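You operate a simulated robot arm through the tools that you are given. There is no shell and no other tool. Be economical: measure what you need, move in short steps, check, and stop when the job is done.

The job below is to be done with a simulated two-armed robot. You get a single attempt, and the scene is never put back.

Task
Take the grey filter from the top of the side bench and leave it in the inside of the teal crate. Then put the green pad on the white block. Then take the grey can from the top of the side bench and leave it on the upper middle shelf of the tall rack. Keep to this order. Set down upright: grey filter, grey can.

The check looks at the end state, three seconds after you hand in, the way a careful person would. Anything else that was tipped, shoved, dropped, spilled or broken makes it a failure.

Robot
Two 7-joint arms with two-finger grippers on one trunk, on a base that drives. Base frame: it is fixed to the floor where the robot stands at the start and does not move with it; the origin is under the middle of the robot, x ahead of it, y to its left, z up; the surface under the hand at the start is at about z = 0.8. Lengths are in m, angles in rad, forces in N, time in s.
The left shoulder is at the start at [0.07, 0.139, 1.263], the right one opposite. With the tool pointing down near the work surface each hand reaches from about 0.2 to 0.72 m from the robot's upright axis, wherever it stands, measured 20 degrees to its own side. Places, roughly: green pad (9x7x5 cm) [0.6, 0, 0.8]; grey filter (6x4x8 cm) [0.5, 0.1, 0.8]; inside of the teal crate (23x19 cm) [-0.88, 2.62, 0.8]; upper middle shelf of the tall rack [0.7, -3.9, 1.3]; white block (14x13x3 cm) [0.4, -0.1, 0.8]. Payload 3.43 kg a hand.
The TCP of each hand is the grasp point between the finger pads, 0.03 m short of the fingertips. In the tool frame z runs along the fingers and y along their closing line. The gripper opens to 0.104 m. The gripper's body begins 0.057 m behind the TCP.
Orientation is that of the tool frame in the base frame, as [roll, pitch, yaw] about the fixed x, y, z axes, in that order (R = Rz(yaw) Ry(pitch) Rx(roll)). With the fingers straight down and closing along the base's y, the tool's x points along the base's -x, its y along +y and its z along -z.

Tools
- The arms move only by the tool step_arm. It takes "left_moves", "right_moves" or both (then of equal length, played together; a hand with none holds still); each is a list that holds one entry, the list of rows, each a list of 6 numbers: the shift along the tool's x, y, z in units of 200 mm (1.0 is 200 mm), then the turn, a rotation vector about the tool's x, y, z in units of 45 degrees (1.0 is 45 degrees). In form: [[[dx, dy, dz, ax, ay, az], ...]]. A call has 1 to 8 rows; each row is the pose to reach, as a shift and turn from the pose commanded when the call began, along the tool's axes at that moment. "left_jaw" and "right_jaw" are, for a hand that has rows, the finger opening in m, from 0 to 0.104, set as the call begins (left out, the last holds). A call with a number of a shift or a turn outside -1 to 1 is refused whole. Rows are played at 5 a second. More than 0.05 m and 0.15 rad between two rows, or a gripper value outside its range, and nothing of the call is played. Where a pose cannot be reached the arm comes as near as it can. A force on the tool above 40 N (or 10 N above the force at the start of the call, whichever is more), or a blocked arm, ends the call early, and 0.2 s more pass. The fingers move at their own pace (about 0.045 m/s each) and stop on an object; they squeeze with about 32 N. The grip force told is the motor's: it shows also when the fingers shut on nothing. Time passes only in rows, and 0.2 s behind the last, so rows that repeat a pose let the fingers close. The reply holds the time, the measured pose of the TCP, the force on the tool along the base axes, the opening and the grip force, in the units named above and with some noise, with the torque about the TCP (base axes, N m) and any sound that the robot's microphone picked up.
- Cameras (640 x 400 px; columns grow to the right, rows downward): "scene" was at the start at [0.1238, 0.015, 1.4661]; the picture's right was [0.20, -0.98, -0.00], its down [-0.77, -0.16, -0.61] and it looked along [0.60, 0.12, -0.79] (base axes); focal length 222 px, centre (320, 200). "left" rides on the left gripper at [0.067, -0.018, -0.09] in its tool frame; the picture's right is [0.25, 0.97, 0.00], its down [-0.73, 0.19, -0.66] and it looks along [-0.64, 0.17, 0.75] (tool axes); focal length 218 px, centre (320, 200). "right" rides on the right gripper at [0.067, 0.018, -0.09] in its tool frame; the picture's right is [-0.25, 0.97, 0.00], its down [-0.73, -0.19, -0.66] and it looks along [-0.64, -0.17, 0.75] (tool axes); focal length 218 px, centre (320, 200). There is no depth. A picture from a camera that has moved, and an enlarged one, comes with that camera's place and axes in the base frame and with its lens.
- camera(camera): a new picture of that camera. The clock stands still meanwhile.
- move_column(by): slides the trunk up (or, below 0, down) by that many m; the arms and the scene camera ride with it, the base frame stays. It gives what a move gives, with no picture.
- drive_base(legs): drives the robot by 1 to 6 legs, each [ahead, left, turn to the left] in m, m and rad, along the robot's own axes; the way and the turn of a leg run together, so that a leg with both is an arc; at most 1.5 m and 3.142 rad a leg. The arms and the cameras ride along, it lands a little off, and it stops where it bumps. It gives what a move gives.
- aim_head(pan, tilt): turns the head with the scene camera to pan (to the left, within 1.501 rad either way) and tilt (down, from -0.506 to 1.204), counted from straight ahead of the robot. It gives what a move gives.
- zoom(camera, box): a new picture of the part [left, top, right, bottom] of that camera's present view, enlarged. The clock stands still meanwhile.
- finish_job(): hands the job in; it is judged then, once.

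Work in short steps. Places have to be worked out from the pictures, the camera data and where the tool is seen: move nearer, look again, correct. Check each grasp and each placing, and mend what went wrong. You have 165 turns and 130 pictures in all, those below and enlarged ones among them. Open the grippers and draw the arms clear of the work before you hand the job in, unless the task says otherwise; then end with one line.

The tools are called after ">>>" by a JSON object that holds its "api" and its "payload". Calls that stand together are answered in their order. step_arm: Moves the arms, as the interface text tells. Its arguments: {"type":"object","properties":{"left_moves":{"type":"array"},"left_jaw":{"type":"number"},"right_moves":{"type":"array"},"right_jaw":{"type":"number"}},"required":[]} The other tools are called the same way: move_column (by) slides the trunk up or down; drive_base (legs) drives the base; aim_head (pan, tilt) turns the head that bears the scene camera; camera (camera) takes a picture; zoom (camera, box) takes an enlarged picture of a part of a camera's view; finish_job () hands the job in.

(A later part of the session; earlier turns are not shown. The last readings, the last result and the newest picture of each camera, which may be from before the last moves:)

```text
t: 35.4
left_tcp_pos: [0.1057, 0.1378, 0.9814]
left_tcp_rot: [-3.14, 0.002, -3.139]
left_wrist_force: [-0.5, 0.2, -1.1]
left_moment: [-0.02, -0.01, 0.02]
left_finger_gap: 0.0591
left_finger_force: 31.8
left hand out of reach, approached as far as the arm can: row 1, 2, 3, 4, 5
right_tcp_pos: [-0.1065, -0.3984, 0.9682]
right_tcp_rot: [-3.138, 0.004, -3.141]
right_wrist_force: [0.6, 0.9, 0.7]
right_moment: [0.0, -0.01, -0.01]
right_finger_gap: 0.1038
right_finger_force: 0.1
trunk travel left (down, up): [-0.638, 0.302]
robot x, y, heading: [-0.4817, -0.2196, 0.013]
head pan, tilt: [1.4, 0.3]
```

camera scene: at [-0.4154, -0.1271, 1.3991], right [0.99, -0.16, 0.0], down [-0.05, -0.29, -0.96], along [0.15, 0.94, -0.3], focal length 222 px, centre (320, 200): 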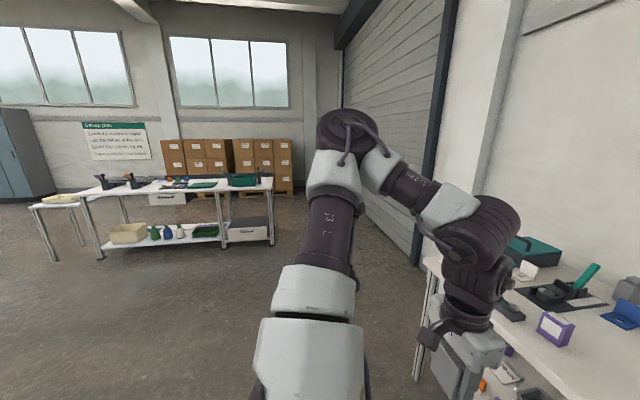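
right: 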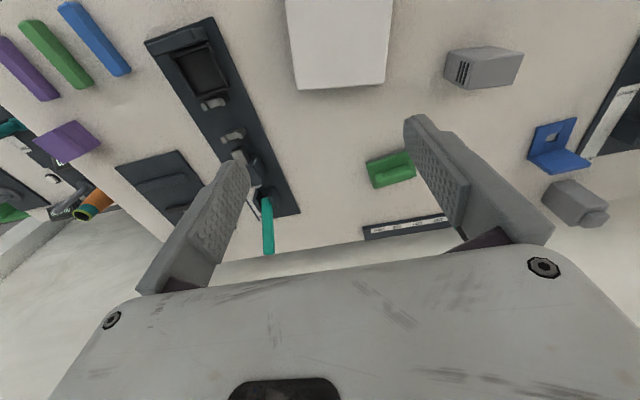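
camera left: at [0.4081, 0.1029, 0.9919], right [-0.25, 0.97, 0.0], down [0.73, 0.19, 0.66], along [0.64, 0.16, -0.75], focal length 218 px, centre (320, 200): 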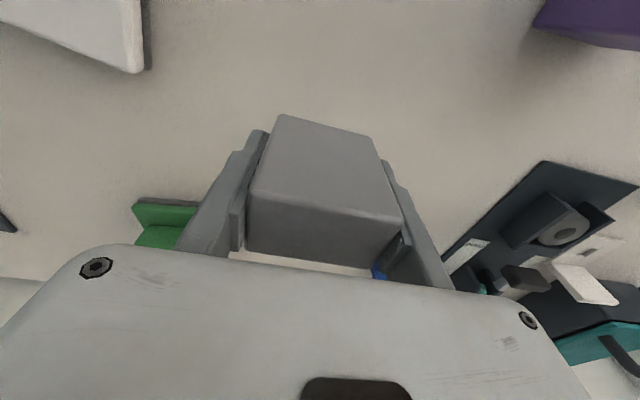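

Forward reach is about 0.58 here, and outward (+y) seems easier. I test reaching diagonally outward, then downward.

>>> {"api": "step_arm", "payload": {"left_moves": [[[0, 0.2, 0, 0, 0, 0], [0, 0.4, 0, 0, 0, 0], [0, 0.6, 0, 0, 0, 0], [-0.0, 0.8, 0, 0, 0, 0], [0, 0.8, 0, 0, 0, 0]]]}}

>>> {"api": "step_arm", "payload": {"left_moves": [[[0, 0, 0.2, 0, 0, 0], [0, 0, 0.4, 0, 0, 0], [0, 0, 0.6, 0, 0, 0], [0, 0, 0.6, 0, 0, 0]]]}}

```text
t: 36.6
left_tcp_pos: [0.0933, 0.2946, 0.9773]
left_tcp_rot: [3.14, 0.002, -3.139]
left_wrist_force: [0.3, -0.2, -0.7]
left_moment: [0.01, 0.0, 0.01]
left_finger_gap: 0.0592
left_finger_force: 32.2
left hand out of reach, approached as far as the arm can: row 3, 4, 5
right_tcp_pos: [-0.1061, -0.3977, 0.9683]
right_tcp_rot: [-3.134, 0.005, 3.141]
right_wrist_force: [0.8, -1.4, -0.1]
right_moment: [0.01, -0.02, -0.02]
right_finger_gap: 0.1043
right_finger_force: 0.2
trunk travel left (down, up): [-0.638, 0.302]
robot x, y, heading: [-0.4802, -0.2228, 0.011]
head pan, tilt: [1.4, 0.3]
```

```text
t: 37.6
left_tcp_pos: [0.0859, 0.2933, 0.8623]
left_tcp_rot: [3.141, 0.0, -3.138]
left_wrist_force: [-0.9, -0.3, -1.1]
left_moment: [0.0, 0.0, 0.01]
left_finger_gap: 0.0593
left_finger_force: 32.2
left hand out of reach, approached as far as the arm can: row 3, 4
right_tcp_pos: [-0.1067, -0.3974, 0.969]
right_tcp_rot: [-3.136, 0.006, 3.141]
right_wrist_force: [0.3, 0.4, -0.5]
right_moment: [-0.01, -0.04, 0.01]
right_finger_gap: 0.1037
right_finger_force: 0.0
trunk travel left (down, up): [-0.638, 0.302]
robot x, y, heading: [-0.4801, -0.223, 0.01]
head pan, tilt: [1.4, 0.3]
```

At 42° to the left the arm reaches 0.77 m at z 0.86, so I'll approach the crate with it on the robot's left diagonal. I raise and pull in, turn about 0.83 rad left, and look.

>>> {"api": "step_arm", "payload": {"left_moves": [[[0.08, -0.08, -0.18, 0, 0, 0], [0.16, -0.16, -0.36, 0, 0, 0], [0.24, -0.24, -0.54, 0, 0, 0], [0.32, -0.32, -0.7, 0, 0, 0], [0.4, -0.4, -0.86, 0, 0, 0], [0.5, -0.5, -0.95, 0, 0, 0]]]}}

>>> {"api": "drive_base", "payload": {"legs": [[0, 0, 0.83]]}}

>>> {"api": "aim_head", "payload": {"pan": 0.8, "tilt": 0.4}}

>>> {"api": "camera", "payload": {"camera": "scene"}}

```text
t: 39.0
left_tcp_pos: [-0.0126, 0.1908, 1.0543]
left_tcp_rot: [-3.14, 0.0, -3.138]
left_wrist_force: [-0.1, 0.3, -1.1]
left_moment: [0.06, -0.02, -0.02]
left_finger_gap: 0.0592
left_finger_force: 32.0
right_tcp_pos: [-0.1065, -0.3995, 0.9678]
right_tcp_rot: [-3.137, 0.004, 3.14]
right_wrist_force: [0.1, -0.7, -0.1]
right_moment: [0.0, -0.02, 0.01]
right_finger_gap: 0.1038
right_finger_force: 0.0
trunk travel left (down, up): [-0.638, 0.302]
robot x, y, heading: [-0.4818, -0.2171, 0.012]
head pan, tilt: [1.4, 0.3]
```

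```text
t: 41.6
left_tcp_pos: [-0.4661, 0.4051, 1.0525]
left_tcp_rot: [3.141, -0.002, -2.306]
left_wrist_force: [0.1, 0.0, -0.8]
left_moment: [-0.02, -0.01, -0.02]
left_finger_gap: 0.0592
left_finger_force: 32.2
right_tcp_pos: [-0.0973, -0.0638, 0.9683]
right_tcp_rot: [-3.136, 0.005, -2.311]
right_wrist_force: [0.3, 0.4, 0.7]
right_moment: [-0.03, 0.02, 0.01]
right_finger_gap: 0.1039
right_finger_force: 0.0
trunk travel left (down, up): [-0.638, 0.302]
robot x, y, heading: [-0.4806, -0.2218, 0.835]
head pan, tilt: [1.4, 0.3]
```

```text
t: 42.6
left_tcp_pos: [-0.4668, 0.4042, 1.052]
left_tcp_rot: [-3.141, -0.002, -2.307]
left_wrist_force: [-0.5, 0.6, -1.2]
left_moment: [-0.06, -0.02, -0.01]
left_finger_gap: 0.0593
left_finger_force: 31.4
right_tcp_pos: [-0.0974, -0.0639, 0.967]
right_tcp_rot: [-3.135, 0.005, -2.31]
right_wrist_force: [0.5, -0.1, -0.1]
right_moment: [0.0, 0.02, 0.01]
right_finger_gap: 0.1039
right_finger_force: 0.0
trunk travel left (down, up): [-0.638, 0.302]
robot x, y, heading: [-0.4803, -0.2185, 0.84]
head pan, tilt: [0.799, 0.4]
```

```text
101 pictures are left
camera scene: at [-0.4538, -0.0899, 1.3898], right [1.0, 0.07, 0.0], down [0.03, -0.39, -0.92], along [-0.06, 0.92, -0.39], focal length 222 px, centre (320, 200)
```

scene: 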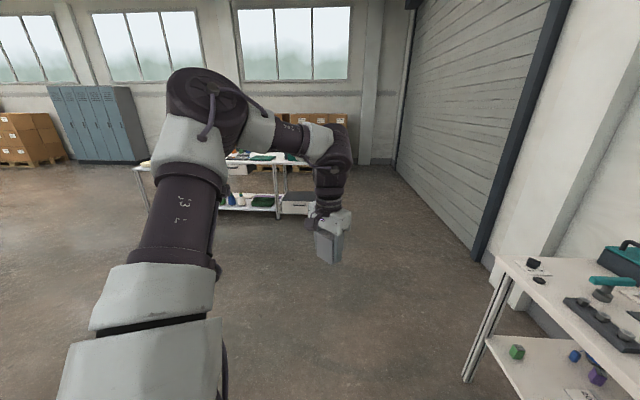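

The floor is clear. I drive to about (−0.88, 1.55) keeping this heading.

>>> {"api": "drive_base", "payload": {"legs": [[0.52, 0.74, 0], [0.52, 0.74, 0]]}}

>>> {"api": "camera", "payload": {"camera": "scene"}}

>>> {"api": "camera", "payload": {"camera": "left"}}

```text
t: 51.6
left_tcp_pos: [-0.9185, 2.1427, 1.0517]
left_tcp_rot: [-3.141, -0.002, -2.279]
left_wrist_force: [0.9, 1.1, -0.8]
left_moment: [0.02, 0.0, -0.01]
left_finger_gap: 0.0588
left_finger_force: 32.2
right_tcp_pos: [-0.5338, 1.6836, 0.9686]
right_tcp_rot: [-3.137, 0.005, -2.281]
right_wrist_force: [0.0, 0.6, 0.7]
right_moment: [-0.01, 0.02, 0.01]
right_finger_gap: 0.1041
right_finger_force: 0.0
trunk travel left (down, up): [-0.638, 0.302]
robot x, y, heading: [-0.9103, 1.5169, 0.87]
head pan, tilt: [0.799, 0.4]
```

```text
100 pictures are left
camera scene: at [-0.8902, 1.6477, 1.3899], right [1.0, 0.1, 0.0], down [0.04, -0.39, -0.92], along [-0.09, 0.92, -0.39], focal length 222 px, centre (320, 200)
```

scene: 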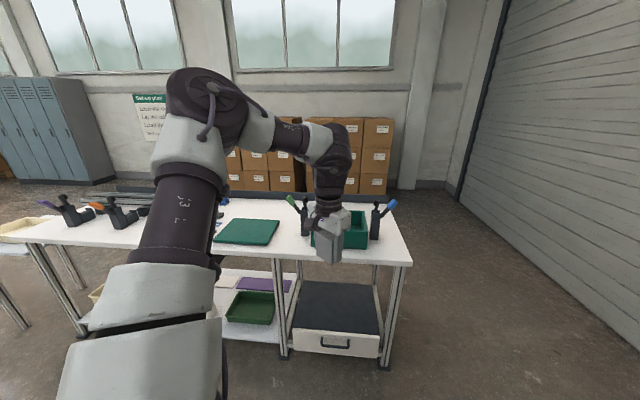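

```text
99 pictures are left
camera left: at [-0.9478, 2.0784, 1.1421], right [-0.9, 0.44, 0.0], down [0.33, 0.68, 0.66], along [0.29, 0.59, -0.75], focal length 218 px, centre (320, 200)
```

left: 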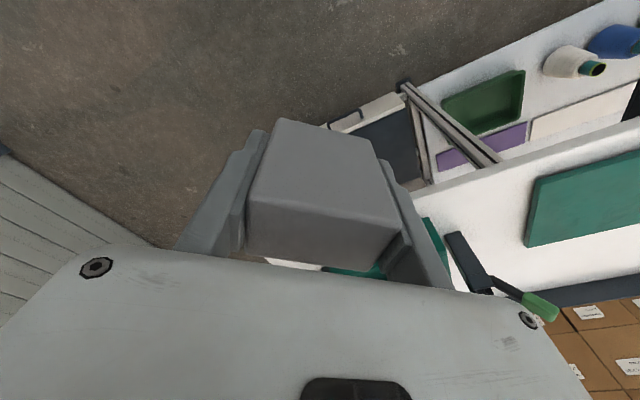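

The bench's front edge is at y≈2.40, so the crate is only about 0.2 m in. I zoom on the crate to locate its walls and pots.

>>> {"api": "zoom", "payload": {"camera": "scene", "box": [240, 160, 440, 285]}}

```text
3.20 times, centred on (340, 222) of scene
camera zoom: at [-0.8902, 1.6477, 1.3899], right [1.0, 0.1, 0.0], down [0.04, -0.39, -0.92], along [-0.09, 0.92, -0.39], focal length 712 px, centre (256, 128)
```

zoom: 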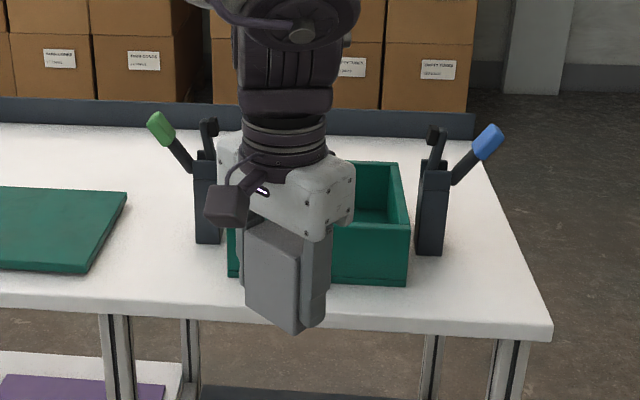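

Crate spans x −1.01…−0.76, y 2.49…2.70, rim z≈0.89. I drive so it lies on the left diagonal, with the hand stopping above it at z 1.05.

>>> {"api": "drive_base", "payload": {"legs": [[0.34, 0.22, 0]]}}

>>> {"api": "camera", "payload": {"camera": "left"}}

>>> {"api": "camera", "payload": {"camera": "scene"}}

```text
t: 54.1
left_tcp_pos: [-0.864, 2.5429, 1.0521]
left_tcp_rot: [3.14, -0.001, -2.279]
left_wrist_force: [0.0, 0.2, -0.8]
left_moment: [0.0, 0.0, -0.02]
left_finger_gap: 0.0592
left_finger_force: 32.2
right_tcp_pos: [-0.4804, 2.0845, 0.9675]
right_tcp_rot: [-3.136, 0.005, -2.281]
right_wrist_force: [0.5, 0.4, -0.6]
right_moment: [-0.02, -0.01, -0.02]
right_finger_gap: 0.1041
right_finger_force: 0.1
trunk travel left (down, up): [-0.638, 0.302]
robot x, y, heading: [-0.8624, 1.9211, 0.867]
head pan, tilt: [0.799, 0.4]
```

```text
97 pictures are left
camera left: at [-0.8939, 2.479, 1.1423], right [-0.9, 0.44, 0.0], down [0.33, 0.68, 0.66], along [0.29, 0.59, -0.75], focal length 218 px, centre (320, 200)
```

left: 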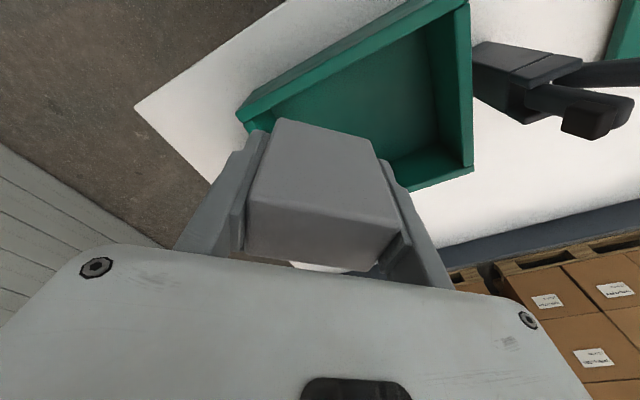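

```text
96 pictures are left
camera scene: at [-0.8369, 2.0482, 1.3899], right [1.0, 0.1, 0.0], down [0.04, -0.39, -0.92], along [-0.09, 0.92, -0.39], focal length 222 px, centre (320, 200)
```

scene: 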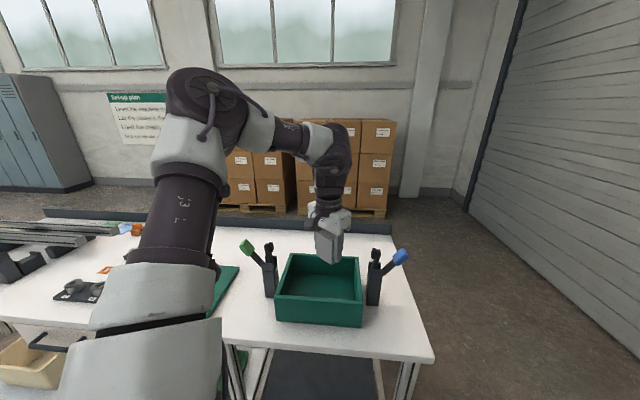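

Crate centre about (−0.887, 2.61). I centre the hand over it, then descend to z≈0.90.

>>> {"api": "step_arm", "payload": {"left_moves": [[[-0.09, 0.15, 0, 0, 0, 0], [-0.18, 0.305, 0, 0, 0, 0], [-0.18, 0.305, 0.2, 0, 0, 0], [-0.18, 0.305, 0.4, 0, 0, 0], [-0.18, 0.305, 0.6, 0, 0, 0], [-0.18, 0.305, 0.76, 0, 0, 0], [-0.18, 0.305, 0.76, 0, 0, 0]]]}}

>>> {"api": "camera", "payload": {"camera": "left"}}

>>> {"api": "zoom", "payload": {"camera": "scene", "box": [220, 190, 440, 350]}}

```text
t: 55.7
left_tcp_pos: [-0.886, 2.609, 0.8997]
left_tcp_rot: [3.141, 0.001, -2.279]
left_wrist_force: [0.0, -0.4, -1.7]
left_moment: [0.01, 0.03, 0.0]
left_finger_gap: 0.0591
left_finger_force: 32.4
right_tcp_pos: [-0.4809, 2.0853, 0.9678]
right_tcp_rot: [-3.135, 0.005, -2.28]
right_wrist_force: [0.2, -0.2, 0.6]
right_moment: [-0.01, 0.01, -0.01]
right_finger_gap: 0.1039
right_finger_force: 0.1
trunk travel left (down, up): [-0.638, 0.302]
robot x, y, heading: [-0.8597, 1.9157, 0.869]
head pan, tilt: [0.799, 0.4]
```

```text
95 pictures are left
camera left: at [-0.9165, 2.5455, 0.9895], right [-0.9, 0.44, 0.0], down [0.33, 0.68, 0.66], along [0.29, 0.59, -0.75], focal length 218 px, centre (320, 200)
```

left: 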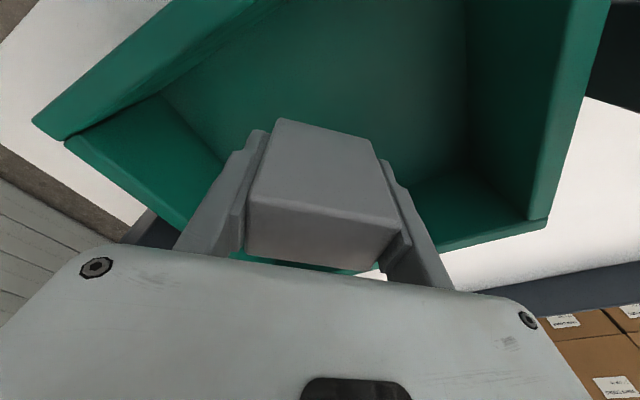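

```text
2.50 times, centred on (330, 270) of scene
camera zoom: at [-0.8367, 2.0483, 1.3899], right [1.0, 0.1, 0.0], down [0.04, -0.39, -0.92], along [-0.09, 0.92, -0.39], focal length 556 px, centre (295, 25)
```

zoom: 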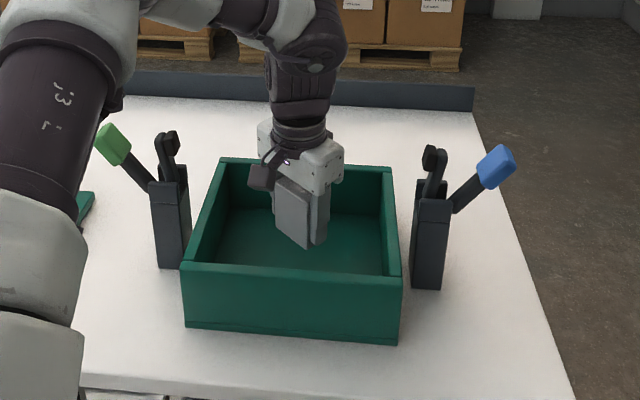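

Centered in the crate. I lower to just above the floor and feel for contact.

>>> {"api": "step_arm", "payload": {"left_moves": [[[0, 0, 0.1, 0, 0, 0], [0, 0, 0.18, 0, 0, 0], [0, 0, 0.2, 0, 0, 0], [0, 0, 0.215, 0, 0, 0], [0, 0, 0.23, 0, 0, 0], [0, 0, 0.24, 0, 0, 0]]]}}

```text
t: 57.1
left_tcp_pos: [-0.8878, 2.6103, 0.8521]
left_tcp_rot: [3.141, -0.001, -2.278]
left_wrist_force: [-0.3, -0.1, -1.2]
left_moment: [0.0, -0.01, -0.04]
left_finger_gap: 0.0592
left_finger_force: 32.0
right_tcp_pos: [-0.4811, 2.0866, 0.9678]
right_tcp_rot: [-3.136, 0.006, -2.281]
right_wrist_force: [-0.4, -0.8, -0.6]
right_moment: [-0.02, -0.02, 0.0]
right_finger_gap: 0.1038
right_finger_force: 0.0
trunk travel left (down, up): [-0.638, 0.302]
robot x, y, heading: [-0.8627, 1.9182, 0.873]
head pan, tilt: [0.799, 0.4]
```

No contact yet, so I continue in millimetre steps.

>>> {"api": "step_arm", "payload": {"left_moves": [[[0, 0, 0.01, 0, 0, 0], [0, 0, 0.02, 0, 0, 0], [0, 0, 0.03, 0, 0, 0], [0, 0, 0.04, 0, 0, 0]]]}}

```text
t: 58.1
left_tcp_pos: [-0.8875, 2.6095, 0.8441]
left_tcp_rot: [3.141, -0.003, -2.28]
left_wrist_force: [-0.6, -0.1, -0.8]
left_moment: [-0.05, -0.01, 0.04]
left_finger_gap: 0.0593
left_finger_force: 32.3
right_tcp_pos: [-0.4812, 2.085, 0.9676]
right_tcp_rot: [-3.136, 0.006, -2.281]
right_wrist_force: [0.1, 0.0, 0.2]
right_moment: [0.02, 0.02, 0.0]
right_finger_gap: 0.1038
right_finger_force: 0.0
trunk travel left (down, up): [-0.638, 0.302]
robot x, y, heading: [-0.8588, 1.9198, 0.87]
head pan, tilt: [0.799, 0.4]
```

>>> {"api": "step_arm", "payload": {"left_moves": [[[0, 0, 0.01, 0, 0, 0], [0, 0, 0.02, 0, 0, 0], [0, 0, 0.03, 0, 0, 0], [0, 0, 0.04, 0, 0, 0]]]}}

>>> {"api": "zoom", "payload": {"camera": "scene", "box": [260, 220, 400, 340]}}

```text
t: 59.1
left_tcp_pos: [-0.8874, 2.6095, 0.8353]
left_tcp_rot: [-3.142, -0.001, -2.281]
left_wrist_force: [-0.1, -0.1, -0.5]
left_moment: [-0.02, -0.01, -0.02]
left_finger_gap: 0.0591
left_finger_force: 32.2
right_tcp_pos: [-0.4812, 2.0852, 0.968]
right_tcp_rot: [-3.137, 0.006, -2.28]
right_wrist_force: [-0.4, -0.5, 1.5]
right_moment: [0.01, 0.01, 0.03]
right_finger_gap: 0.1041
right_finger_force: 0.1
trunk travel left (down, up): [-0.638, 0.302]
robot x, y, heading: [-0.8566, 1.9174, 0.862]
head pan, tilt: [0.799, 0.4]
```

```text
3.33 times, centred on (330, 280) of scene
camera zoom: at [-0.8368, 2.049, 1.3898], right [1.0, 0.1, 0.0], down [0.04, -0.39, -0.92], along [-0.09, 0.92, -0.39], focal length 742 px, centre (287, -67)
```

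zoom: 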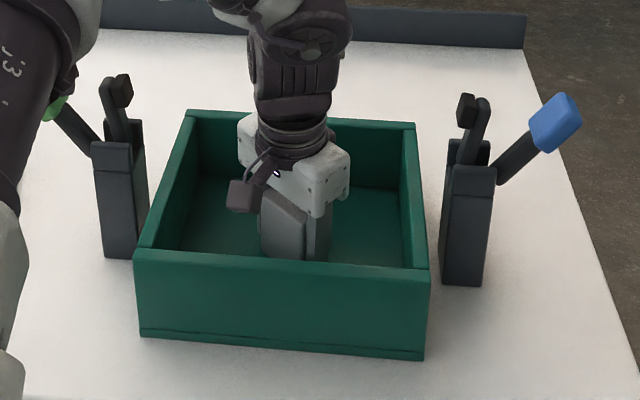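

Still no contact. I keep lowering carefully.

>>> {"api": "step_arm", "payload": {"left_moves": [[[0, 0, 0.01, 0, 0, 0], [0, 0, 0.02, 0, 0, 0], [0, 0, 0.03, 0, 0, 0], [0, 0, 0.04, 0, 0, 0], [0, 0, 0.05, 0, 0, 0]]]}}

```text
t: 60.3
left_tcp_pos: [-0.8868, 2.6088, 0.8318]
left_tcp_rot: [3.137, 0.009, -2.278]
left_wrist_force: [-6.1, 9.6, 37.1]
left_moment: [-0.19, 0.05, -0.02]
left_finger_gap: 0.0598
left_finger_force: 32.4
right_tcp_pos: [-0.4819, 2.0839, 0.9699]
right_tcp_rot: [-3.139, 0.008, -2.281]
right_wrist_force: [-0.7, 0.4, -0.5]
right_moment: [-0.01, -0.01, 0.01]
right_finger_gap: 0.1041
right_finger_force: 0.0
trunk travel left (down, up): [-0.638, 0.302]
robot x, y, heading: [-0.8613, 1.9175, 0.87]
head pan, tilt: [0.799, 0.4]
```

Contact with 37 N. I ease the press off and then open the jaws.

>>> {"api": "step_arm", "payload": {"left_moves": [[[0, 0, -0.01, 0, 0, 0], [0, 0, -0.02, 0, 0, 0]]]}}

```text
t: 60.9
left_tcp_pos: [-0.8865, 2.6078, 0.8313]
left_tcp_rot: [3.141, -0.002, -2.279]
left_wrist_force: [-2.2, 6.9, 17.6]
left_moment: [0.58, -0.19, 0.11]
left_finger_gap: 0.0592
left_finger_force: 31.6
right_tcp_pos: [-0.4805, 2.0842, 0.9683]
right_tcp_rot: [-3.137, 0.008, -2.281]
right_wrist_force: [0.5, 0.1, 0.4]
right_moment: [-0.02, 0.0, 0.0]
right_finger_gap: 0.1042
right_finger_force: 0.2
trunk travel left (down, up): [-0.638, 0.302]
robot x, y, heading: [-0.8604, 1.9169, 0.863]
head pan, tilt: [0.799, 0.4]
```

>>> {"api": "step_arm", "payload": {"left_moves": [[[0, 0, -0.01, 0, 0, 0], [0, 0, -0.015, 0, 0, 0]]]}}

>>> {"api": "step_arm", "payload": {"left_moves": [[[0, 0, 0, 0, 0, 0], [0, 0, 0, 0, 0, 0], [0, 0, 0, 0, 0, 0]]], "left_jaw": 0.095}}

>>> {"api": "camera", "payload": {"camera": "left"}}

```text
t: 61.5
left_tcp_pos: [-0.888, 2.6079, 0.8311]
left_tcp_rot: [-3.139, -0.005, -2.281]
left_wrist_force: [0.6, 0.0, -1.7]
left_moment: [0.04, 0.02, 0.03]
left_finger_gap: 0.0593
left_finger_force: 32.3
right_tcp_pos: [-0.4809, 2.0852, 0.9674]
right_tcp_rot: [-3.135, 0.005, -2.283]
right_wrist_force: [-0.6, -0.4, -0.4]
right_moment: [0.02, 0.05, 0.0]
right_finger_gap: 0.1039
right_finger_force: 0.1
trunk travel left (down, up): [-0.638, 0.302]
robot x, y, heading: [-0.8614, 1.9155, 0.867]
head pan, tilt: [0.799, 0.4]
```

```text
t: 62.3
left_tcp_pos: [-0.8865, 2.61, 0.8332]
left_tcp_rot: [3.141, -0.004, -2.28]
left_wrist_force: [-0.7, -0.1, -0.6]
left_moment: [0.02, -0.02, 0.04]
left_finger_gap: 0.095
left_finger_force: 0.2
right_tcp_pos: [-0.4821, 2.0858, 0.9682]
right_tcp_rot: [-3.137, 0.006, -2.281]
right_wrist_force: [0.1, -0.3, 0.5]
right_moment: [0.03, -0.02, 0.01]
right_finger_gap: 0.1037
right_finger_force: 0.1
trunk travel left (down, up): [-0.638, 0.302]
robot x, y, heading: [-0.859, 1.919, 0.868]
head pan, tilt: [0.799, 0.4]
```

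```text
92 pictures are left
camera left: at [-0.9167, 2.5463, 0.923], right [-0.9, 0.44, 0.0], down [0.33, 0.68, 0.66], along [0.29, 0.59, -0.75], focal length 218 px, centre (320, 200)
```

left: 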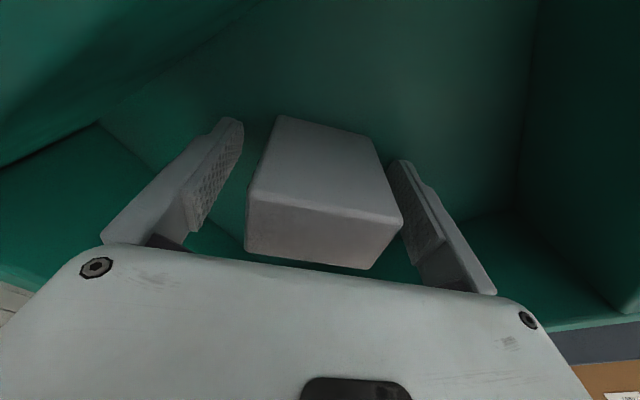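

The filter is standing free with both fingers clear. I raise straight up and check.

>>> {"api": "step_arm", "payload": {"left_moves": [[[0, 0, -0.2, 0, 0, 0], [0, 0, -0.4, 0, 0, 0], [0, 0, -0.6, 0, 0, 0], [0, 0, -0.8, 0, 0, 0], [0, 0, -1.0, 0, 0, 0]]]}}

>>> {"api": "camera", "payload": {"camera": "left"}}

```text
t: 63.5
left_tcp_pos: [-0.8862, 2.6092, 1.0356]
left_tcp_rot: [3.141, -0.001, -2.28]
left_wrist_force: [-0.2, 0.1, 0.2]
left_moment: [0.02, 0.04, 0.0]
left_finger_gap: 0.0952
left_finger_force: 0.1
right_tcp_pos: [-0.4817, 2.0845, 0.968]
right_tcp_rot: [-3.138, 0.005, -2.285]
right_wrist_force: [0.2, -0.2, 0.7]
right_moment: [0.01, 0.04, 0.0]
right_finger_gap: 0.1041
right_finger_force: 0.0
trunk travel left (down, up): [-0.638, 0.302]
robot x, y, heading: [-0.8628, 1.9184, 0.868]
head pan, tilt: [0.799, 0.4]
```

```text
91 pictures are left
camera left: at [-0.916, 2.5459, 1.1261], right [-0.9, 0.44, 0.0], down [0.33, 0.68, 0.66], along [0.29, 0.59, -0.75], focal length 218 px, centre (320, 200)
```

left: 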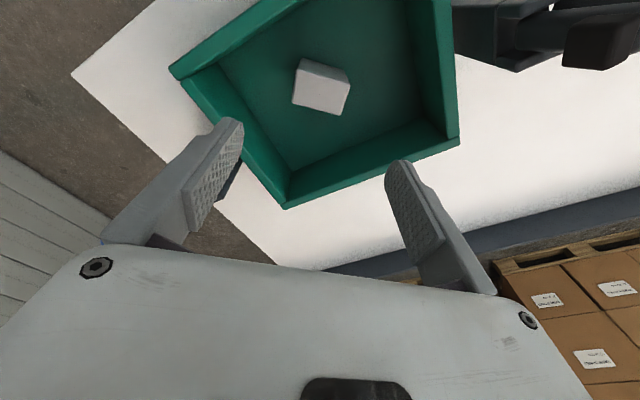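

The filter stands upright in the crate. Now I go back to bench 1: back off, turn to about −0.44 rad heading and drive to (−0.4, −0.25).

>>> {"api": "drive_base", "payload": {"legs": [[-0.3, -0.26, 0], [0, 0, -1.31], [0.586, -0.7, 0], [0.586, -0.7, 0]]}}

>>> {"api": "aim_head", "payload": {"pan": 0.45, "tilt": 0.6}}

>>> {"api": "camera", "payload": {"camera": "scene"}}

```text
t: 78.1
left_tcp_pos: [0.214, -0.0824, 1.0356]
left_tcp_rot: [-3.141, 0.0, 2.658]
left_wrist_force: [-0.2, 0.2, 0.3]
left_moment: [-0.01, 0.0, 0.0]
left_finger_gap: 0.0948
left_finger_force: 0.1
right_tcp_pos: [-0.2073, -0.5951, 0.9679]
right_tcp_rot: [-3.137, 0.005, 2.658]
right_wrist_force: [0.3, 0.1, -0.4]
right_moment: [0.01, -0.01, -0.03]
right_finger_gap: 0.1042
right_finger_force: 0.1
trunk travel left (down, up): [-0.638, 0.302]
robot x, y, heading: [-0.4531, -0.2658, -0.473]
head pan, tilt: [0.799, 0.4]
```

```text
t: 78.9
left_tcp_pos: [0.2131, -0.0836, 1.0346]
left_tcp_rot: [-3.141, -0.001, 2.659]
left_wrist_force: [-0.2, -0.2, 0.4]
left_moment: [0.01, 0.0, -0.01]
left_finger_gap: 0.0949
left_finger_force: 0.0
right_tcp_pos: [-0.2076, -0.5948, 0.9673]
right_tcp_rot: [-3.137, 0.004, 2.656]
right_wrist_force: [0.8, -0.5, -0.6]
right_moment: [0.0, 0.01, -0.01]
right_finger_gap: 0.1038
right_finger_force: 0.1
trunk travel left (down, up): [-0.638, 0.302]
robot x, y, heading: [-0.4534, -0.2646, -0.476]
head pan, tilt: [0.45, 0.6]
```

```text
90 pictures are left
camera scene: at [-0.322, -0.2882, 1.3717], right [-0.03, -1.0, 0.0], down [-0.56, 0.01, -0.83], along [0.82, -0.02, -0.56], focal length 222 px, centre (320, 200)
```

scene: 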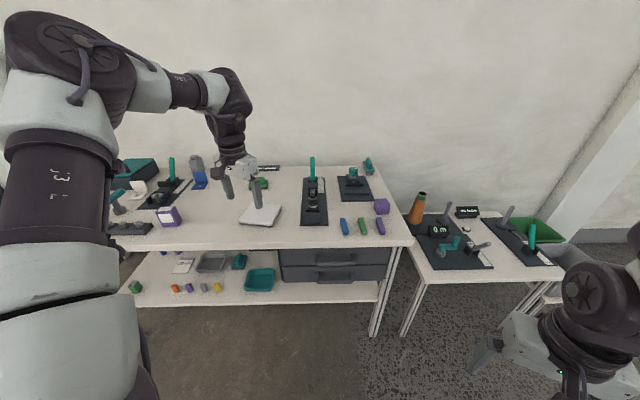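

I drive in to (0, −0.2), which brings the left hand right above the pad.

>>> {"api": "drive_base", "payload": {"legs": [[0.355, 0.275, 0]]}}

>>> {"api": "camera", "payload": {"camera": "left"}}

>>> {"api": "camera", "payload": {"camera": "scene"}}

```text
t: 81.7
left_tcp_pos: [0.6572, -0.008, 1.0356]
left_tcp_rot: [3.14, 0.0, 2.649]
left_wrist_force: [0.1, -0.2, -0.7]
left_moment: [0.02, 0.0, 0.03]
left_finger_gap: 0.0949
left_finger_force: 0.2
right_tcp_pos: [0.231, -0.5179, 0.9686]
right_tcp_rot: [-3.137, 0.006, 2.647]
right_wrist_force: [-0.7, -0.2, -0.3]
right_moment: [0.01, 0.02, 0.01]
right_finger_gap: 0.104
right_finger_force: 0.1
trunk travel left (down, up): [-0.638, 0.302]
robot x, y, heading: [-0.0143, -0.1816, -0.489]
head pan, tilt: [0.45, 0.6]
```

```text
89 pictures are left
camera left: at [0.5908, 0.0068, 1.1254], right [0.23, 0.97, 0.0], down [0.73, -0.18, 0.66], along [0.64, -0.15, -0.75], focal length 218 px, centre (320, 200)
```

left: 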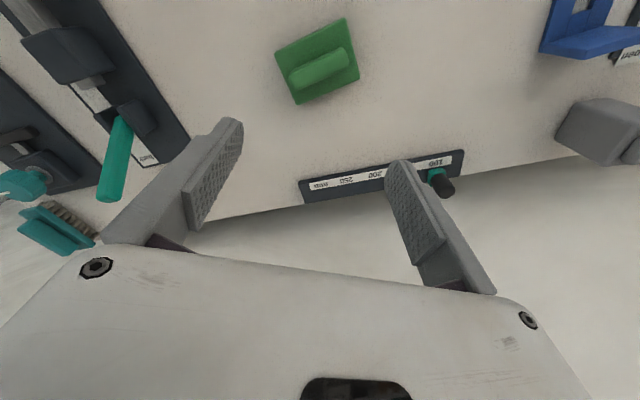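

```text
88 pictures are left
camera scene: at [0.1197, -0.2096, 1.3717], right [-0.03, -1.0, 0.0], down [-0.56, 0.02, -0.83], along [0.82, -0.03, -0.56], focal length 222 px, centre (320, 200)
```

scene: 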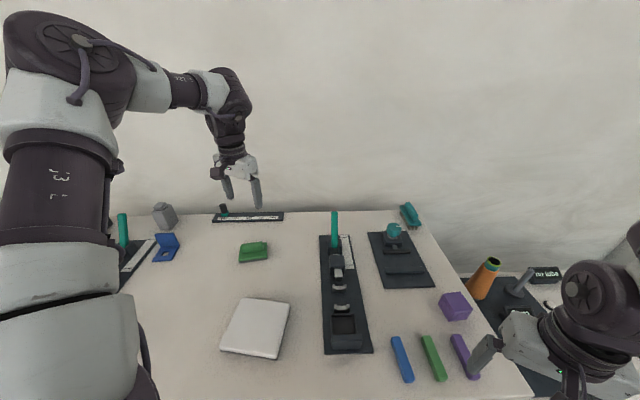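

Pad handle centre ≈(0.639, −0.001), its axis 9° off y. I turn the hand so it closes across the handle.

>>> {"api": "step_arm", "payload": {"left_moves": [[[0, 0, 0.05, 0, 0, 0.18], [0, 0, 0.1, 0, 0, 0.36], [0, 0, 0.15, 0, 0, 0.54], [0, 0, 0.2, 0, 0, 0.72], [0, 0, 0.25, 0, 0, 0.9], [0, 0, 0.25, 0, 0, 1.0]]]}}

>>> {"api": "step_arm", "payload": {"left_moves": [[[0, 0, 0, 0, 0, 0.1], [0, 0, 0, 0, 0, 0.173], [0, 0, 0, 0, 0, 0.173]]]}}

>>> {"api": "camera", "payload": {"camera": "left"}}

```text
t: 83.1
left_tcp_pos: [0.6589, -0.0092, 0.9863]
left_tcp_rot: [-3.141, 0.001, 1.862]
left_wrist_force: [0.3, 0.2, 0.2]
left_moment: [-0.02, 0.01, -0.03]
left_finger_gap: 0.0949
left_finger_force: 0.0
right_tcp_pos: [0.2309, -0.517, 0.9683]
right_tcp_rot: [-3.136, 0.004, 2.647]
right_wrist_force: [0.0, 0.4, 0.6]
right_moment: [-0.01, 0.01, 0.01]
right_finger_gap: 0.1041
right_finger_force: 0.1
trunk travel left (down, up): [-0.638, 0.302]
robot x, y, heading: [-0.0131, -0.1791, -0.482]
head pan, tilt: [0.45, 0.6]
```

```text
t: 83.9
left_tcp_pos: [0.6579, -0.0086, 0.9865]
left_tcp_rot: [-3.137, -0.001, 1.729]
left_wrist_force: [0.2, 0.5, 0.3]
left_moment: [-0.02, -0.01, -0.03]
left_finger_gap: 0.0949
left_finger_force: 0.1
right_tcp_pos: [0.2323, -0.5172, 0.9685]
right_tcp_rot: [-3.137, 0.005, 2.646]
right_wrist_force: [0.1, -0.5, -0.6]
right_moment: [-0.03, 0.0, -0.03]
right_finger_gap: 0.1042
right_finger_force: 0.1
trunk travel left (down, up): [-0.638, 0.302]
robot x, y, heading: [-0.0096, -0.1793, -0.486]
head pan, tilt: [0.45, 0.6]
```

```text
87 pictures are left
camera left: at [0.6314, 0.0537, 1.0753], right [0.92, 0.4, 0.0], down [0.3, -0.69, 0.66], along [0.26, -0.6, -0.75], focal length 218 px, centre (320, 200)
```

left: 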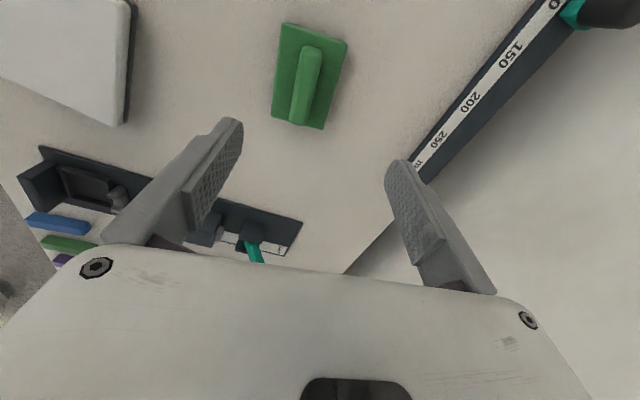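

Position confirmed. I narrow the jaws to 5 cm, centre, and descend to just around the handle top.

>>> {"api": "step_arm", "payload": {"left_moves": [[[0.02, -0.04, 0.1, 0, 0, 0], [0.043, -0.082, 0.25, 0, 0, 0], [0.043, -0.082, 0.42, 0, 0, 0], [0.043, -0.082, 0.5, 0, 0, 0], [0.043, -0.082, 0.5, 0, 0, 0]]], "left_jaw": 0.05}}

>>> {"api": "camera", "payload": {"camera": "left"}}

>>> {"api": "zoom", "payload": {"camera": "scene", "box": [200, 200, 300, 280]}}

```text
t: 85.1
left_tcp_pos: [0.6388, -0.0029, 0.8854]
left_tcp_rot: [3.14, 0.0, 1.729]
left_wrist_force: [0.0, 0.4, 0.2]
left_moment: [-0.01, 0.04, 0.02]
left_finger_gap: 0.05
left_finger_force: 0.2
right_tcp_pos: [0.2326, -0.518, 0.9684]
right_tcp_rot: [-3.137, 0.005, 2.649]
right_wrist_force: [-0.6, 0.7, 0.9]
right_moment: [0.02, 0.02, -0.03]
right_finger_gap: 0.104
right_finger_force: 0.0
trunk travel left (down, up): [-0.638, 0.302]
robot x, y, heading: [-0.0142, -0.1838, -0.485]
head pan, tilt: [0.45, 0.6]
```

```text
86 pictures are left
camera left: at [0.6125, 0.0599, 0.9755], right [0.92, 0.4, 0.0], down [0.3, -0.69, 0.66], along [0.26, -0.6, -0.75], focal length 218 px, centre (320, 200)
```

left: 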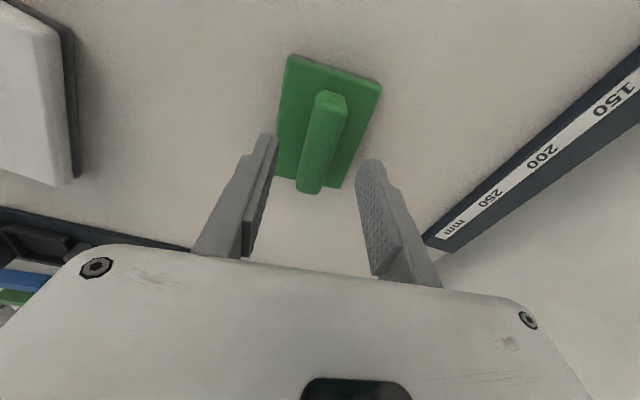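

```text
5.00 times, centred on (250, 240) of scene
camera zoom: at [0.1199, -0.2096, 1.3716], right [-0.03, -1.0, 0.0], down [-0.56, 0.02, -0.83], along [0.82, -0.03, -0.56], focal length 1112 px, centre (670, 0)
```

zoom: 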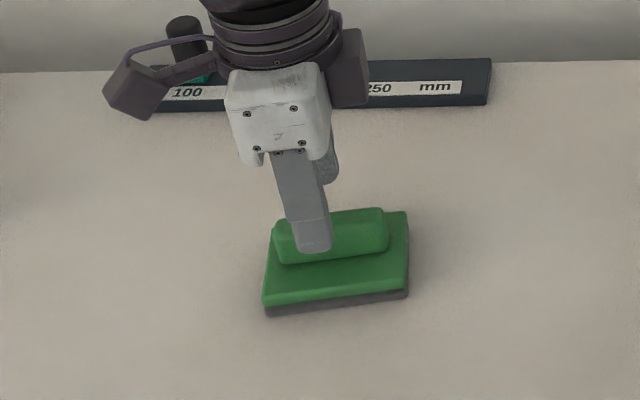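

Well aligned with the handle. I descend until just above the pad's base plate.

>>> {"api": "step_arm", "payload": {"left_moves": [[[0, 0, 0.05, 0, 0, 0], [0, 0, 0.1, 0, 0, 0], [0, 0, 0.12, 0, 0, 0], [0, 0, 0.14, 0, 0, 0], [0, 0, 0.155, 0, 0, 0]]]}}

>>> {"api": "zoom", "payload": {"camera": "scene", "box": [200, 200, 300, 280]}}

```text
t: 86.3
left_tcp_pos: [0.6402, -0.0027, 0.853]
left_tcp_rot: [-3.14, 0.0, 1.729]
left_wrist_force: [0.0, 0.1, 0.3]
left_moment: [0.0, 0.0, 0.02]
left_finger_gap: 0.05
left_finger_force: 0.1
right_tcp_pos: [0.2323, -0.5172, 0.9684]
right_tcp_rot: [-3.136, 0.007, 2.647]
right_wrist_force: [0.2, 0.1, -0.2]
right_moment: [0.0, -0.04, -0.01]
right_finger_gap: 0.1038
right_finger_force: 0.0
trunk travel left (down, up): [-0.638, 0.302]
robot x, y, heading: [-0.0136, -0.187, -0.483]
head pan, tilt: [0.45, 0.6]
```

```text
5.00 times, centred on (250, 240) of scene
camera zoom: at [0.1203, -0.2095, 1.3716], right [-0.03, -1.0, 0.0], down [-0.56, 0.02, -0.82], along [0.82, -0.03, -0.57], focal length 1112 px, centre (670, 0)
```

zoom: 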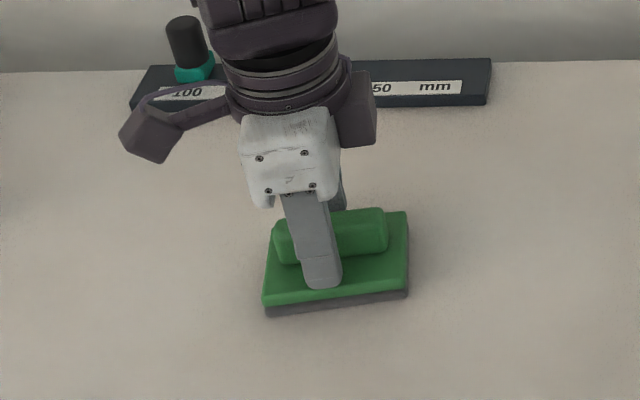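

Tips are just above the base plate. I close on the handle and lift gently.

>>> {"api": "step_arm", "payload": {"left_moves": [[[0, 0, 0, 0, 0, 0], [0, 0, 0, 0, 0, 0], [0, 0, 0, 0, 0, 0], [0, 0, 0, 0, 0, 0], [0, 0, -0.05, 0, 0, 0], [0, 0, -0.15, 0, 0, 0], [0, 0, -0.25, 0, 0, 0]]], "left_jaw": 0.0}}

>>> {"api": "camera", "payload": {"camera": "left"}}

>>> {"api": "zoom", "payload": {"camera": "scene", "box": [200, 200, 300, 280]}}

```text
t: 87.9
left_tcp_pos: [0.6403, -0.0034, 0.9036]
left_tcp_rot: [-3.14, 0.001, 1.727]
left_wrist_force: [-0.2, -0.3, -0.3]
left_moment: [0.0, 0.01, -0.02]
left_finger_gap: 0.0191
left_finger_force: 32.2
right_tcp_pos: [0.2308, -0.5172, 0.9679]
right_tcp_rot: [-3.136, 0.007, 2.65]
right_wrist_force: [-0.1, 0.0, -0.2]
right_moment: [-0.01, -0.03, 0.04]
right_finger_gap: 0.104
right_finger_force: 0.0
trunk travel left (down, up): [-0.638, 0.302]
robot x, y, heading: [-0.0087, -0.1829, -0.487]
head pan, tilt: [0.45, 0.6]
```

```text
83 pictures are left
camera left: at [0.6128, 0.0605, 0.9938], right [0.92, 0.4, 0.0], down [0.3, -0.69, 0.66], along [0.26, -0.6, -0.75], focal length 218 px, centre (320, 200)
```

left: 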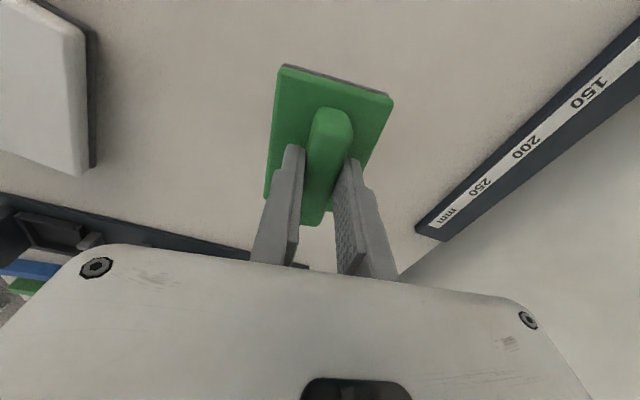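

```text
5.00 times, centred on (250, 240) of scene
camera zoom: at [0.1197, -0.2096, 1.3716], right [-0.03, -1.0, 0.0], down [-0.56, 0.02, -0.83], along [0.82, -0.03, -0.56], focal length 1112 px, centre (670, 0)
```

zoom: 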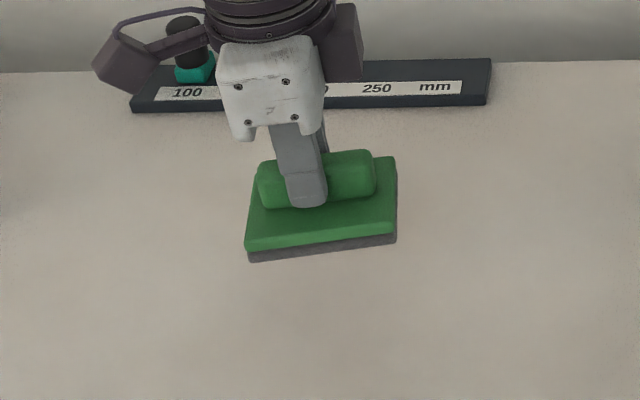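

Pad is held level. Block centre computes to about (0.393, −0.074). I raise and carry the pad toward it in two moves.

>>> {"api": "step_arm", "payload": {"left_moves": [[[0, 0, -0.15, 0, 0, 0], [0, -0.15, -0.25, 0, 0, 0], [-0.02, -0.35, -0.3, 0, 0, 0], [-0.04, -0.55, -0.3, 0, 0, 0], [-0.06, -0.75, -0.3, 0, 0, 0], [-0.07, -0.95, -0.3, 0, 0, 0]]]}}

>>> {"api": "step_arm", "payload": {"left_moves": [[[-0.01, -0.15, 0, 0, 0, 0], [-0.03, -0.31, 0, 0, 0, 0], [-0.03, -0.31, 0, 0, 0, 0]]]}}

>>> {"api": "camera", "payload": {"camera": "left"}}

>>> {"api": "zoom", "payload": {"camera": "scene", "box": [160, 220, 360, 380]}}

```text
t: 89.3
left_tcp_pos: [0.4536, -0.047, 0.9657]
left_tcp_rot: [-3.141, 0.0, 1.729]
left_wrist_force: [0.8, -0.9, -1.1]
left_moment: [0.02, 0.0, 0.0]
left_finger_gap: 0.0192
left_finger_force: 31.9
right_tcp_pos: [0.2322, -0.518, 0.9687]
right_tcp_rot: [-3.137, 0.004, 2.648]
right_wrist_force: [-0.7, -0.3, 0.1]
right_moment: [0.0, 0.0, 0.01]
right_finger_gap: 0.1039
right_finger_force: 0.1
trunk travel left (down, up): [-0.638, 0.302]
robot x, y, heading: [-0.0097, -0.1805, -0.486]
head pan, tilt: [0.45, 0.6]
```

```text
t: 90.1
left_tcp_pos: [0.4123, -0.0624, 0.9668]
left_tcp_rot: [-3.138, 0.0, 1.729]
left_wrist_force: [0.3, 1.9, -1.1]
left_moment: [-0.02, 0.0, 0.0]
left_finger_gap: 0.0193
left_finger_force: 32.1
left hand out of reach, approached as far as the arm can: row 2, 3
right_tcp_pos: [0.2324, -0.5158, 0.9688]
right_tcp_rot: [-3.136, 0.002, 2.648]
right_wrist_force: [0.2, 1.0, -0.4]
right_moment: [-0.01, -0.04, 0.02]
right_finger_gap: 0.104
right_finger_force: 0.0
trunk travel left (down, up): [-0.638, 0.302]
robot x, y, heading: [-0.0138, -0.1837, -0.486]
head pan, tilt: [0.45, 0.6]
```

```text
81 pictures are left
camera left: at [0.3859, 0.0005, 1.0564], right [0.92, 0.4, 0.0], down [0.31, -0.69, 0.66], along [0.26, -0.6, -0.75], focal length 218 px, centre (320, 200)
```

left: 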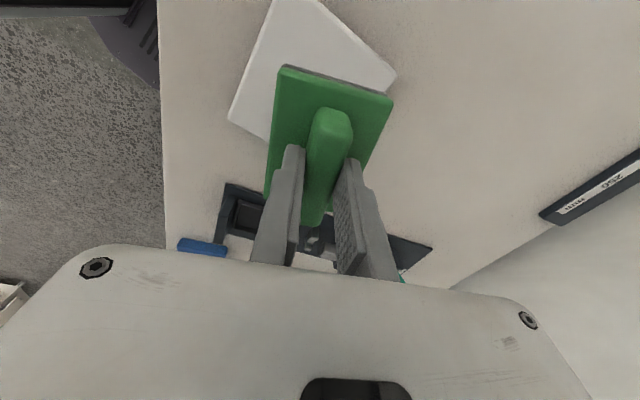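

```text
2.50 times, centred on (260, 300) of scene
camera zoom: at [0.122, -0.2076, 1.3714], right [-0.03, -1.0, 0.0], down [-0.57, 0.02, -0.82], along [0.82, -0.03, -0.57], focal length 556 px, centre (470, -50)
```

zoom: 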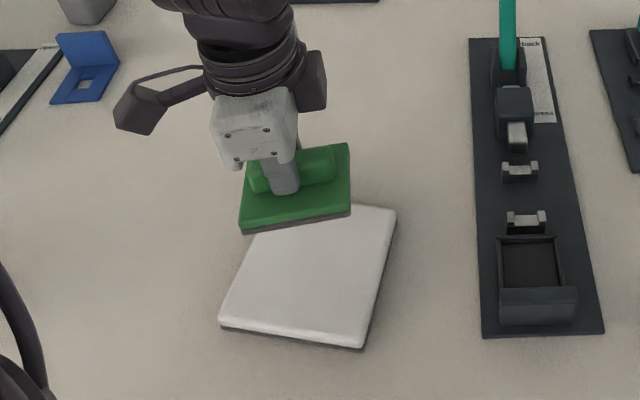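

The pad is 2 cm too far forward of the block centre (0.391, −0.073) and the arm is at its inner limit. I shift the base back 2 cm instead.

>>> {"api": "drive_base", "payload": {"legs": [[-0.02, -0.01, 0]]}}

>>> {"api": "step_arm", "payload": {"left_moves": [[[0, 0, 0.15, 0, 0, 0], [0, 0, 0.3, 0, 0, 0], [0, 0, 0.3, 0, 0, 0]]]}}

>>> {"api": "zoom", "payload": {"camera": "scene", "box": [160, 220, 360, 380]}}

```text
t: 90.9
left_tcp_pos: [0.3933, -0.063, 0.9648]
left_tcp_rot: [-3.137, -0.001, 1.729]
left_wrist_force: [-0.3, 0.4, -0.4]
left_moment: [0.02, 0.04, 0.0]
left_finger_gap: 0.019
left_finger_force: 31.9
right_tcp_pos: [0.2132, -0.5169, 0.9666]
right_tcp_rot: [-3.135, 0.001, 2.649]
right_wrist_force: [0.6, 0.3, 1.0]
right_moment: [-0.03, 0.03, -0.02]
right_finger_gap: 0.1039
right_finger_force: 0.1
trunk travel left (down, up): [-0.638, 0.302]
robot x, y, heading: [-0.0357, -0.1816, -0.482]
head pan, tilt: [0.45, 0.6]
```

```text
t: 91.7
left_tcp_pos: [0.3862, -0.0631, 0.908]
left_tcp_rot: [-3.141, -0.001, 1.73]
left_wrist_force: [-0.8, 0.4, -0.2]
left_moment: [0.05, -0.01, 0.0]
left_finger_gap: 0.0188
left_finger_force: 31.6
right_tcp_pos: [0.2091, -0.5172, 0.9689]
right_tcp_rot: [-3.135, 0.007, 2.648]
right_wrist_force: [-0.5, 0.1, -0.7]
right_moment: [0.02, -0.03, 0.01]
right_finger_gap: 0.1038
right_finger_force: 0.0
trunk travel left (down, up): [-0.638, 0.302]
robot x, y, heading: [-0.0336, -0.1827, -0.48]
head pan, tilt: [0.45, 0.6]
```

```text
2.50 times, centred on (260, 300) of scene
camera zoom: at [0.0964, -0.2089, 1.3719], right [-0.03, -1.0, 0.0], down [-0.56, 0.02, -0.83], along [0.83, -0.03, -0.56], focal length 556 px, centre (470, -50)
```

zoom: 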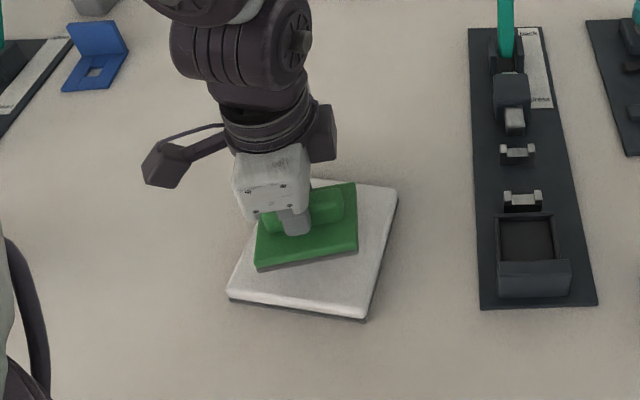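

Nicely centred. I lower in small steps to contact.

>>> {"api": "step_arm", "payload": {"left_moves": [[[0, 0, 0.05, 0, 0, 0], [0, 0, 0.09, 0, 0, 0], [0, 0, 0.105, 0, 0, 0], [0, 0, 0.115, 0, 0, 0], [0, 0, 0.125, 0, 0, 0]]]}}

```text
t: 92.9
left_tcp_pos: [0.3899, -0.0623, 0.8823]
left_tcp_rot: [-3.141, 0.0, 1.73]
left_wrist_force: [-0.4, 0.2, -1.2]
left_moment: [0.04, -0.03, 0.0]
left_finger_gap: 0.0194
left_finger_force: 32.2
right_tcp_pos: [0.2115, -0.5173, 0.9687]
right_tcp_rot: [-3.137, 0.004, 2.648]
right_wrist_force: [-0.3, 0.0, -0.2]
right_moment: [-0.01, -0.02, 0.02]
right_finger_gap: 0.1041
right_finger_force: 0.0
trunk travel left (down, up): [-0.638, 0.302]
robot x, y, heading: [-0.0345, -0.1833, -0.477]
head pan, tilt: [0.45, 0.6]
```

>>> {"api": "step_arm", "payload": {"left_moves": [[[0, 0, 0.01, 0, 0, 0], [0, 0, 0.02, 0, 0, 0], [0, 0, 0.03, 0, 0, 0], [0, 0, 0.04, 0, 0, 0]]]}}

```text
t: 93.9
left_tcp_pos: [0.391, -0.0633, 0.877]
left_tcp_rot: [3.137, 0.0, 1.729]
left_wrist_force: [7.4, 4.6, 37.5]
left_moment: [0.03, -0.08, -0.02]
left_finger_gap: 0.0189
left_finger_force: 32.1
right_tcp_pos: [0.2092, -0.5176, 0.9695]
right_tcp_rot: [-3.139, 0.007, 2.648]
right_wrist_force: [0.8, -0.5, -0.2]
right_moment: [-0.01, -0.02, 0.02]
right_finger_gap: 0.104
right_finger_force: 0.0
trunk travel left (down, up): [-0.638, 0.302]
robot x, y, heading: [-0.0355, -0.183, -0.482]
head pan, tilt: [0.45, 0.6]
```

Contact. I ease off 3–4 mm, open the jaws to 5 cm, and rise.

>>> {"api": "step_arm", "payload": {"left_moves": [[[0, 0, -0.01, 0, 0, 0], [0, 0, -0.02, 0, 0, 0]]]}}

>>> {"api": "step_arm", "payload": {"left_moves": [[[0, 0, 0, 0, 0, 0], [0, 0, 0, 0, 0, 0], [0, 0, 0, 0, 0, 0]]], "left_jaw": 0.045}}

>>> {"api": "step_arm", "payload": {"left_moves": [[[0, 0, -0.1, 0, 0, 0], [0, 0, -0.3, 0, 0, 0], [0, 0, -0.5, 0, 0, 0], [0, 0, -0.7, 0, 0, 0]]]}}

>>> {"api": "camera", "payload": {"camera": "scene"}}

```text
t: 94.5
left_tcp_pos: [0.3895, -0.0624, 0.8767]
left_tcp_rot: [-3.137, -0.003, 1.729]
left_wrist_force: [1.8, -0.9, 3.5]
left_moment: [-0.22, -0.28, 0.0]
left_finger_gap: 0.019
left_finger_force: 32.2
right_tcp_pos: [0.2103, -0.5162, 0.966]
right_tcp_rot: [-3.137, 0.005, 2.646]
right_wrist_force: [0.5, -0.5, -0.1]
right_moment: [-0.01, 0.01, -0.01]
right_finger_gap: 0.1041
right_finger_force: 0.0
trunk travel left (down, up): [-0.638, 0.302]
robot x, y, heading: [-0.0356, -0.1809, -0.483]
head pan, tilt: [0.45, 0.6]
```

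```text
t: 95.3
left_tcp_pos: [0.3909, -0.0639, 0.8777]
left_tcp_rot: [-3.138, 0.001, 1.729]
left_wrist_force: [0.3, -1.0, -0.1]
left_moment: [0.06, -0.03, 0.01]
left_finger_gap: 0.045
left_finger_force: 0.0
right_tcp_pos: [0.2109, -0.5179, 0.9685]
right_tcp_rot: [-3.136, 0.006, 2.648]
right_wrist_force: [-0.4, 0.4, -0.3]
right_moment: [0.01, 0.0, 0.01]
right_finger_gap: 0.1041
right_finger_force: 0.1
trunk travel left (down, up): [-0.638, 0.302]
robot x, y, heading: [-0.0343, -0.1873, -0.485]
head pan, tilt: [0.45, 0.6]
```

```text
t: 96.3
left_tcp_pos: [0.3891, -0.0612, 1.02]
left_tcp_rot: [-3.139, -0.001, 1.73]
left_wrist_force: [-0.1, 0.6, 1.1]
left_moment: [-0.01, -0.01, 0.04]
left_finger_gap: 0.0452
left_finger_force: 0.0
right_tcp_pos: [0.2097, -0.516, 0.9683]
right_tcp_rot: [-3.137, 0.007, 2.648]
right_wrist_force: [-1.0, 0.0, -0.2]
right_moment: [0.0, -0.01, -0.05]
right_finger_gap: 0.104
right_finger_force: 0.1
trunk travel left (down, up): [-0.638, 0.302]
robot x, y, heading: [-0.0329, -0.1824, -0.483]
head pan, tilt: [0.45, 0.6]
```

```text
78 pictures are left
camera scene: at [0.097, -0.2079, 1.3717], right [-0.03, -1.0, 0.0], down [-0.56, 0.02, -0.83], along [0.83, -0.03, -0.56], focal length 222 px, centre (320, 200)
```

scene: 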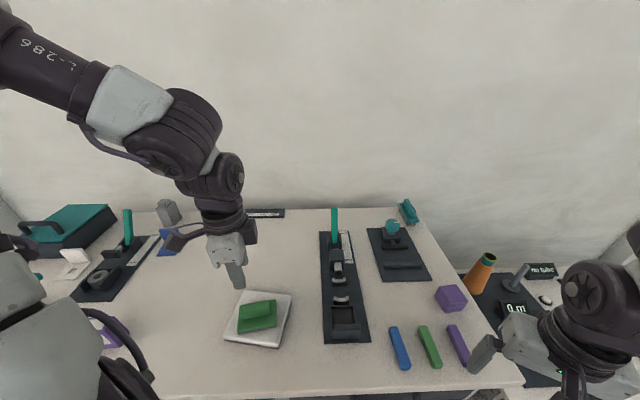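

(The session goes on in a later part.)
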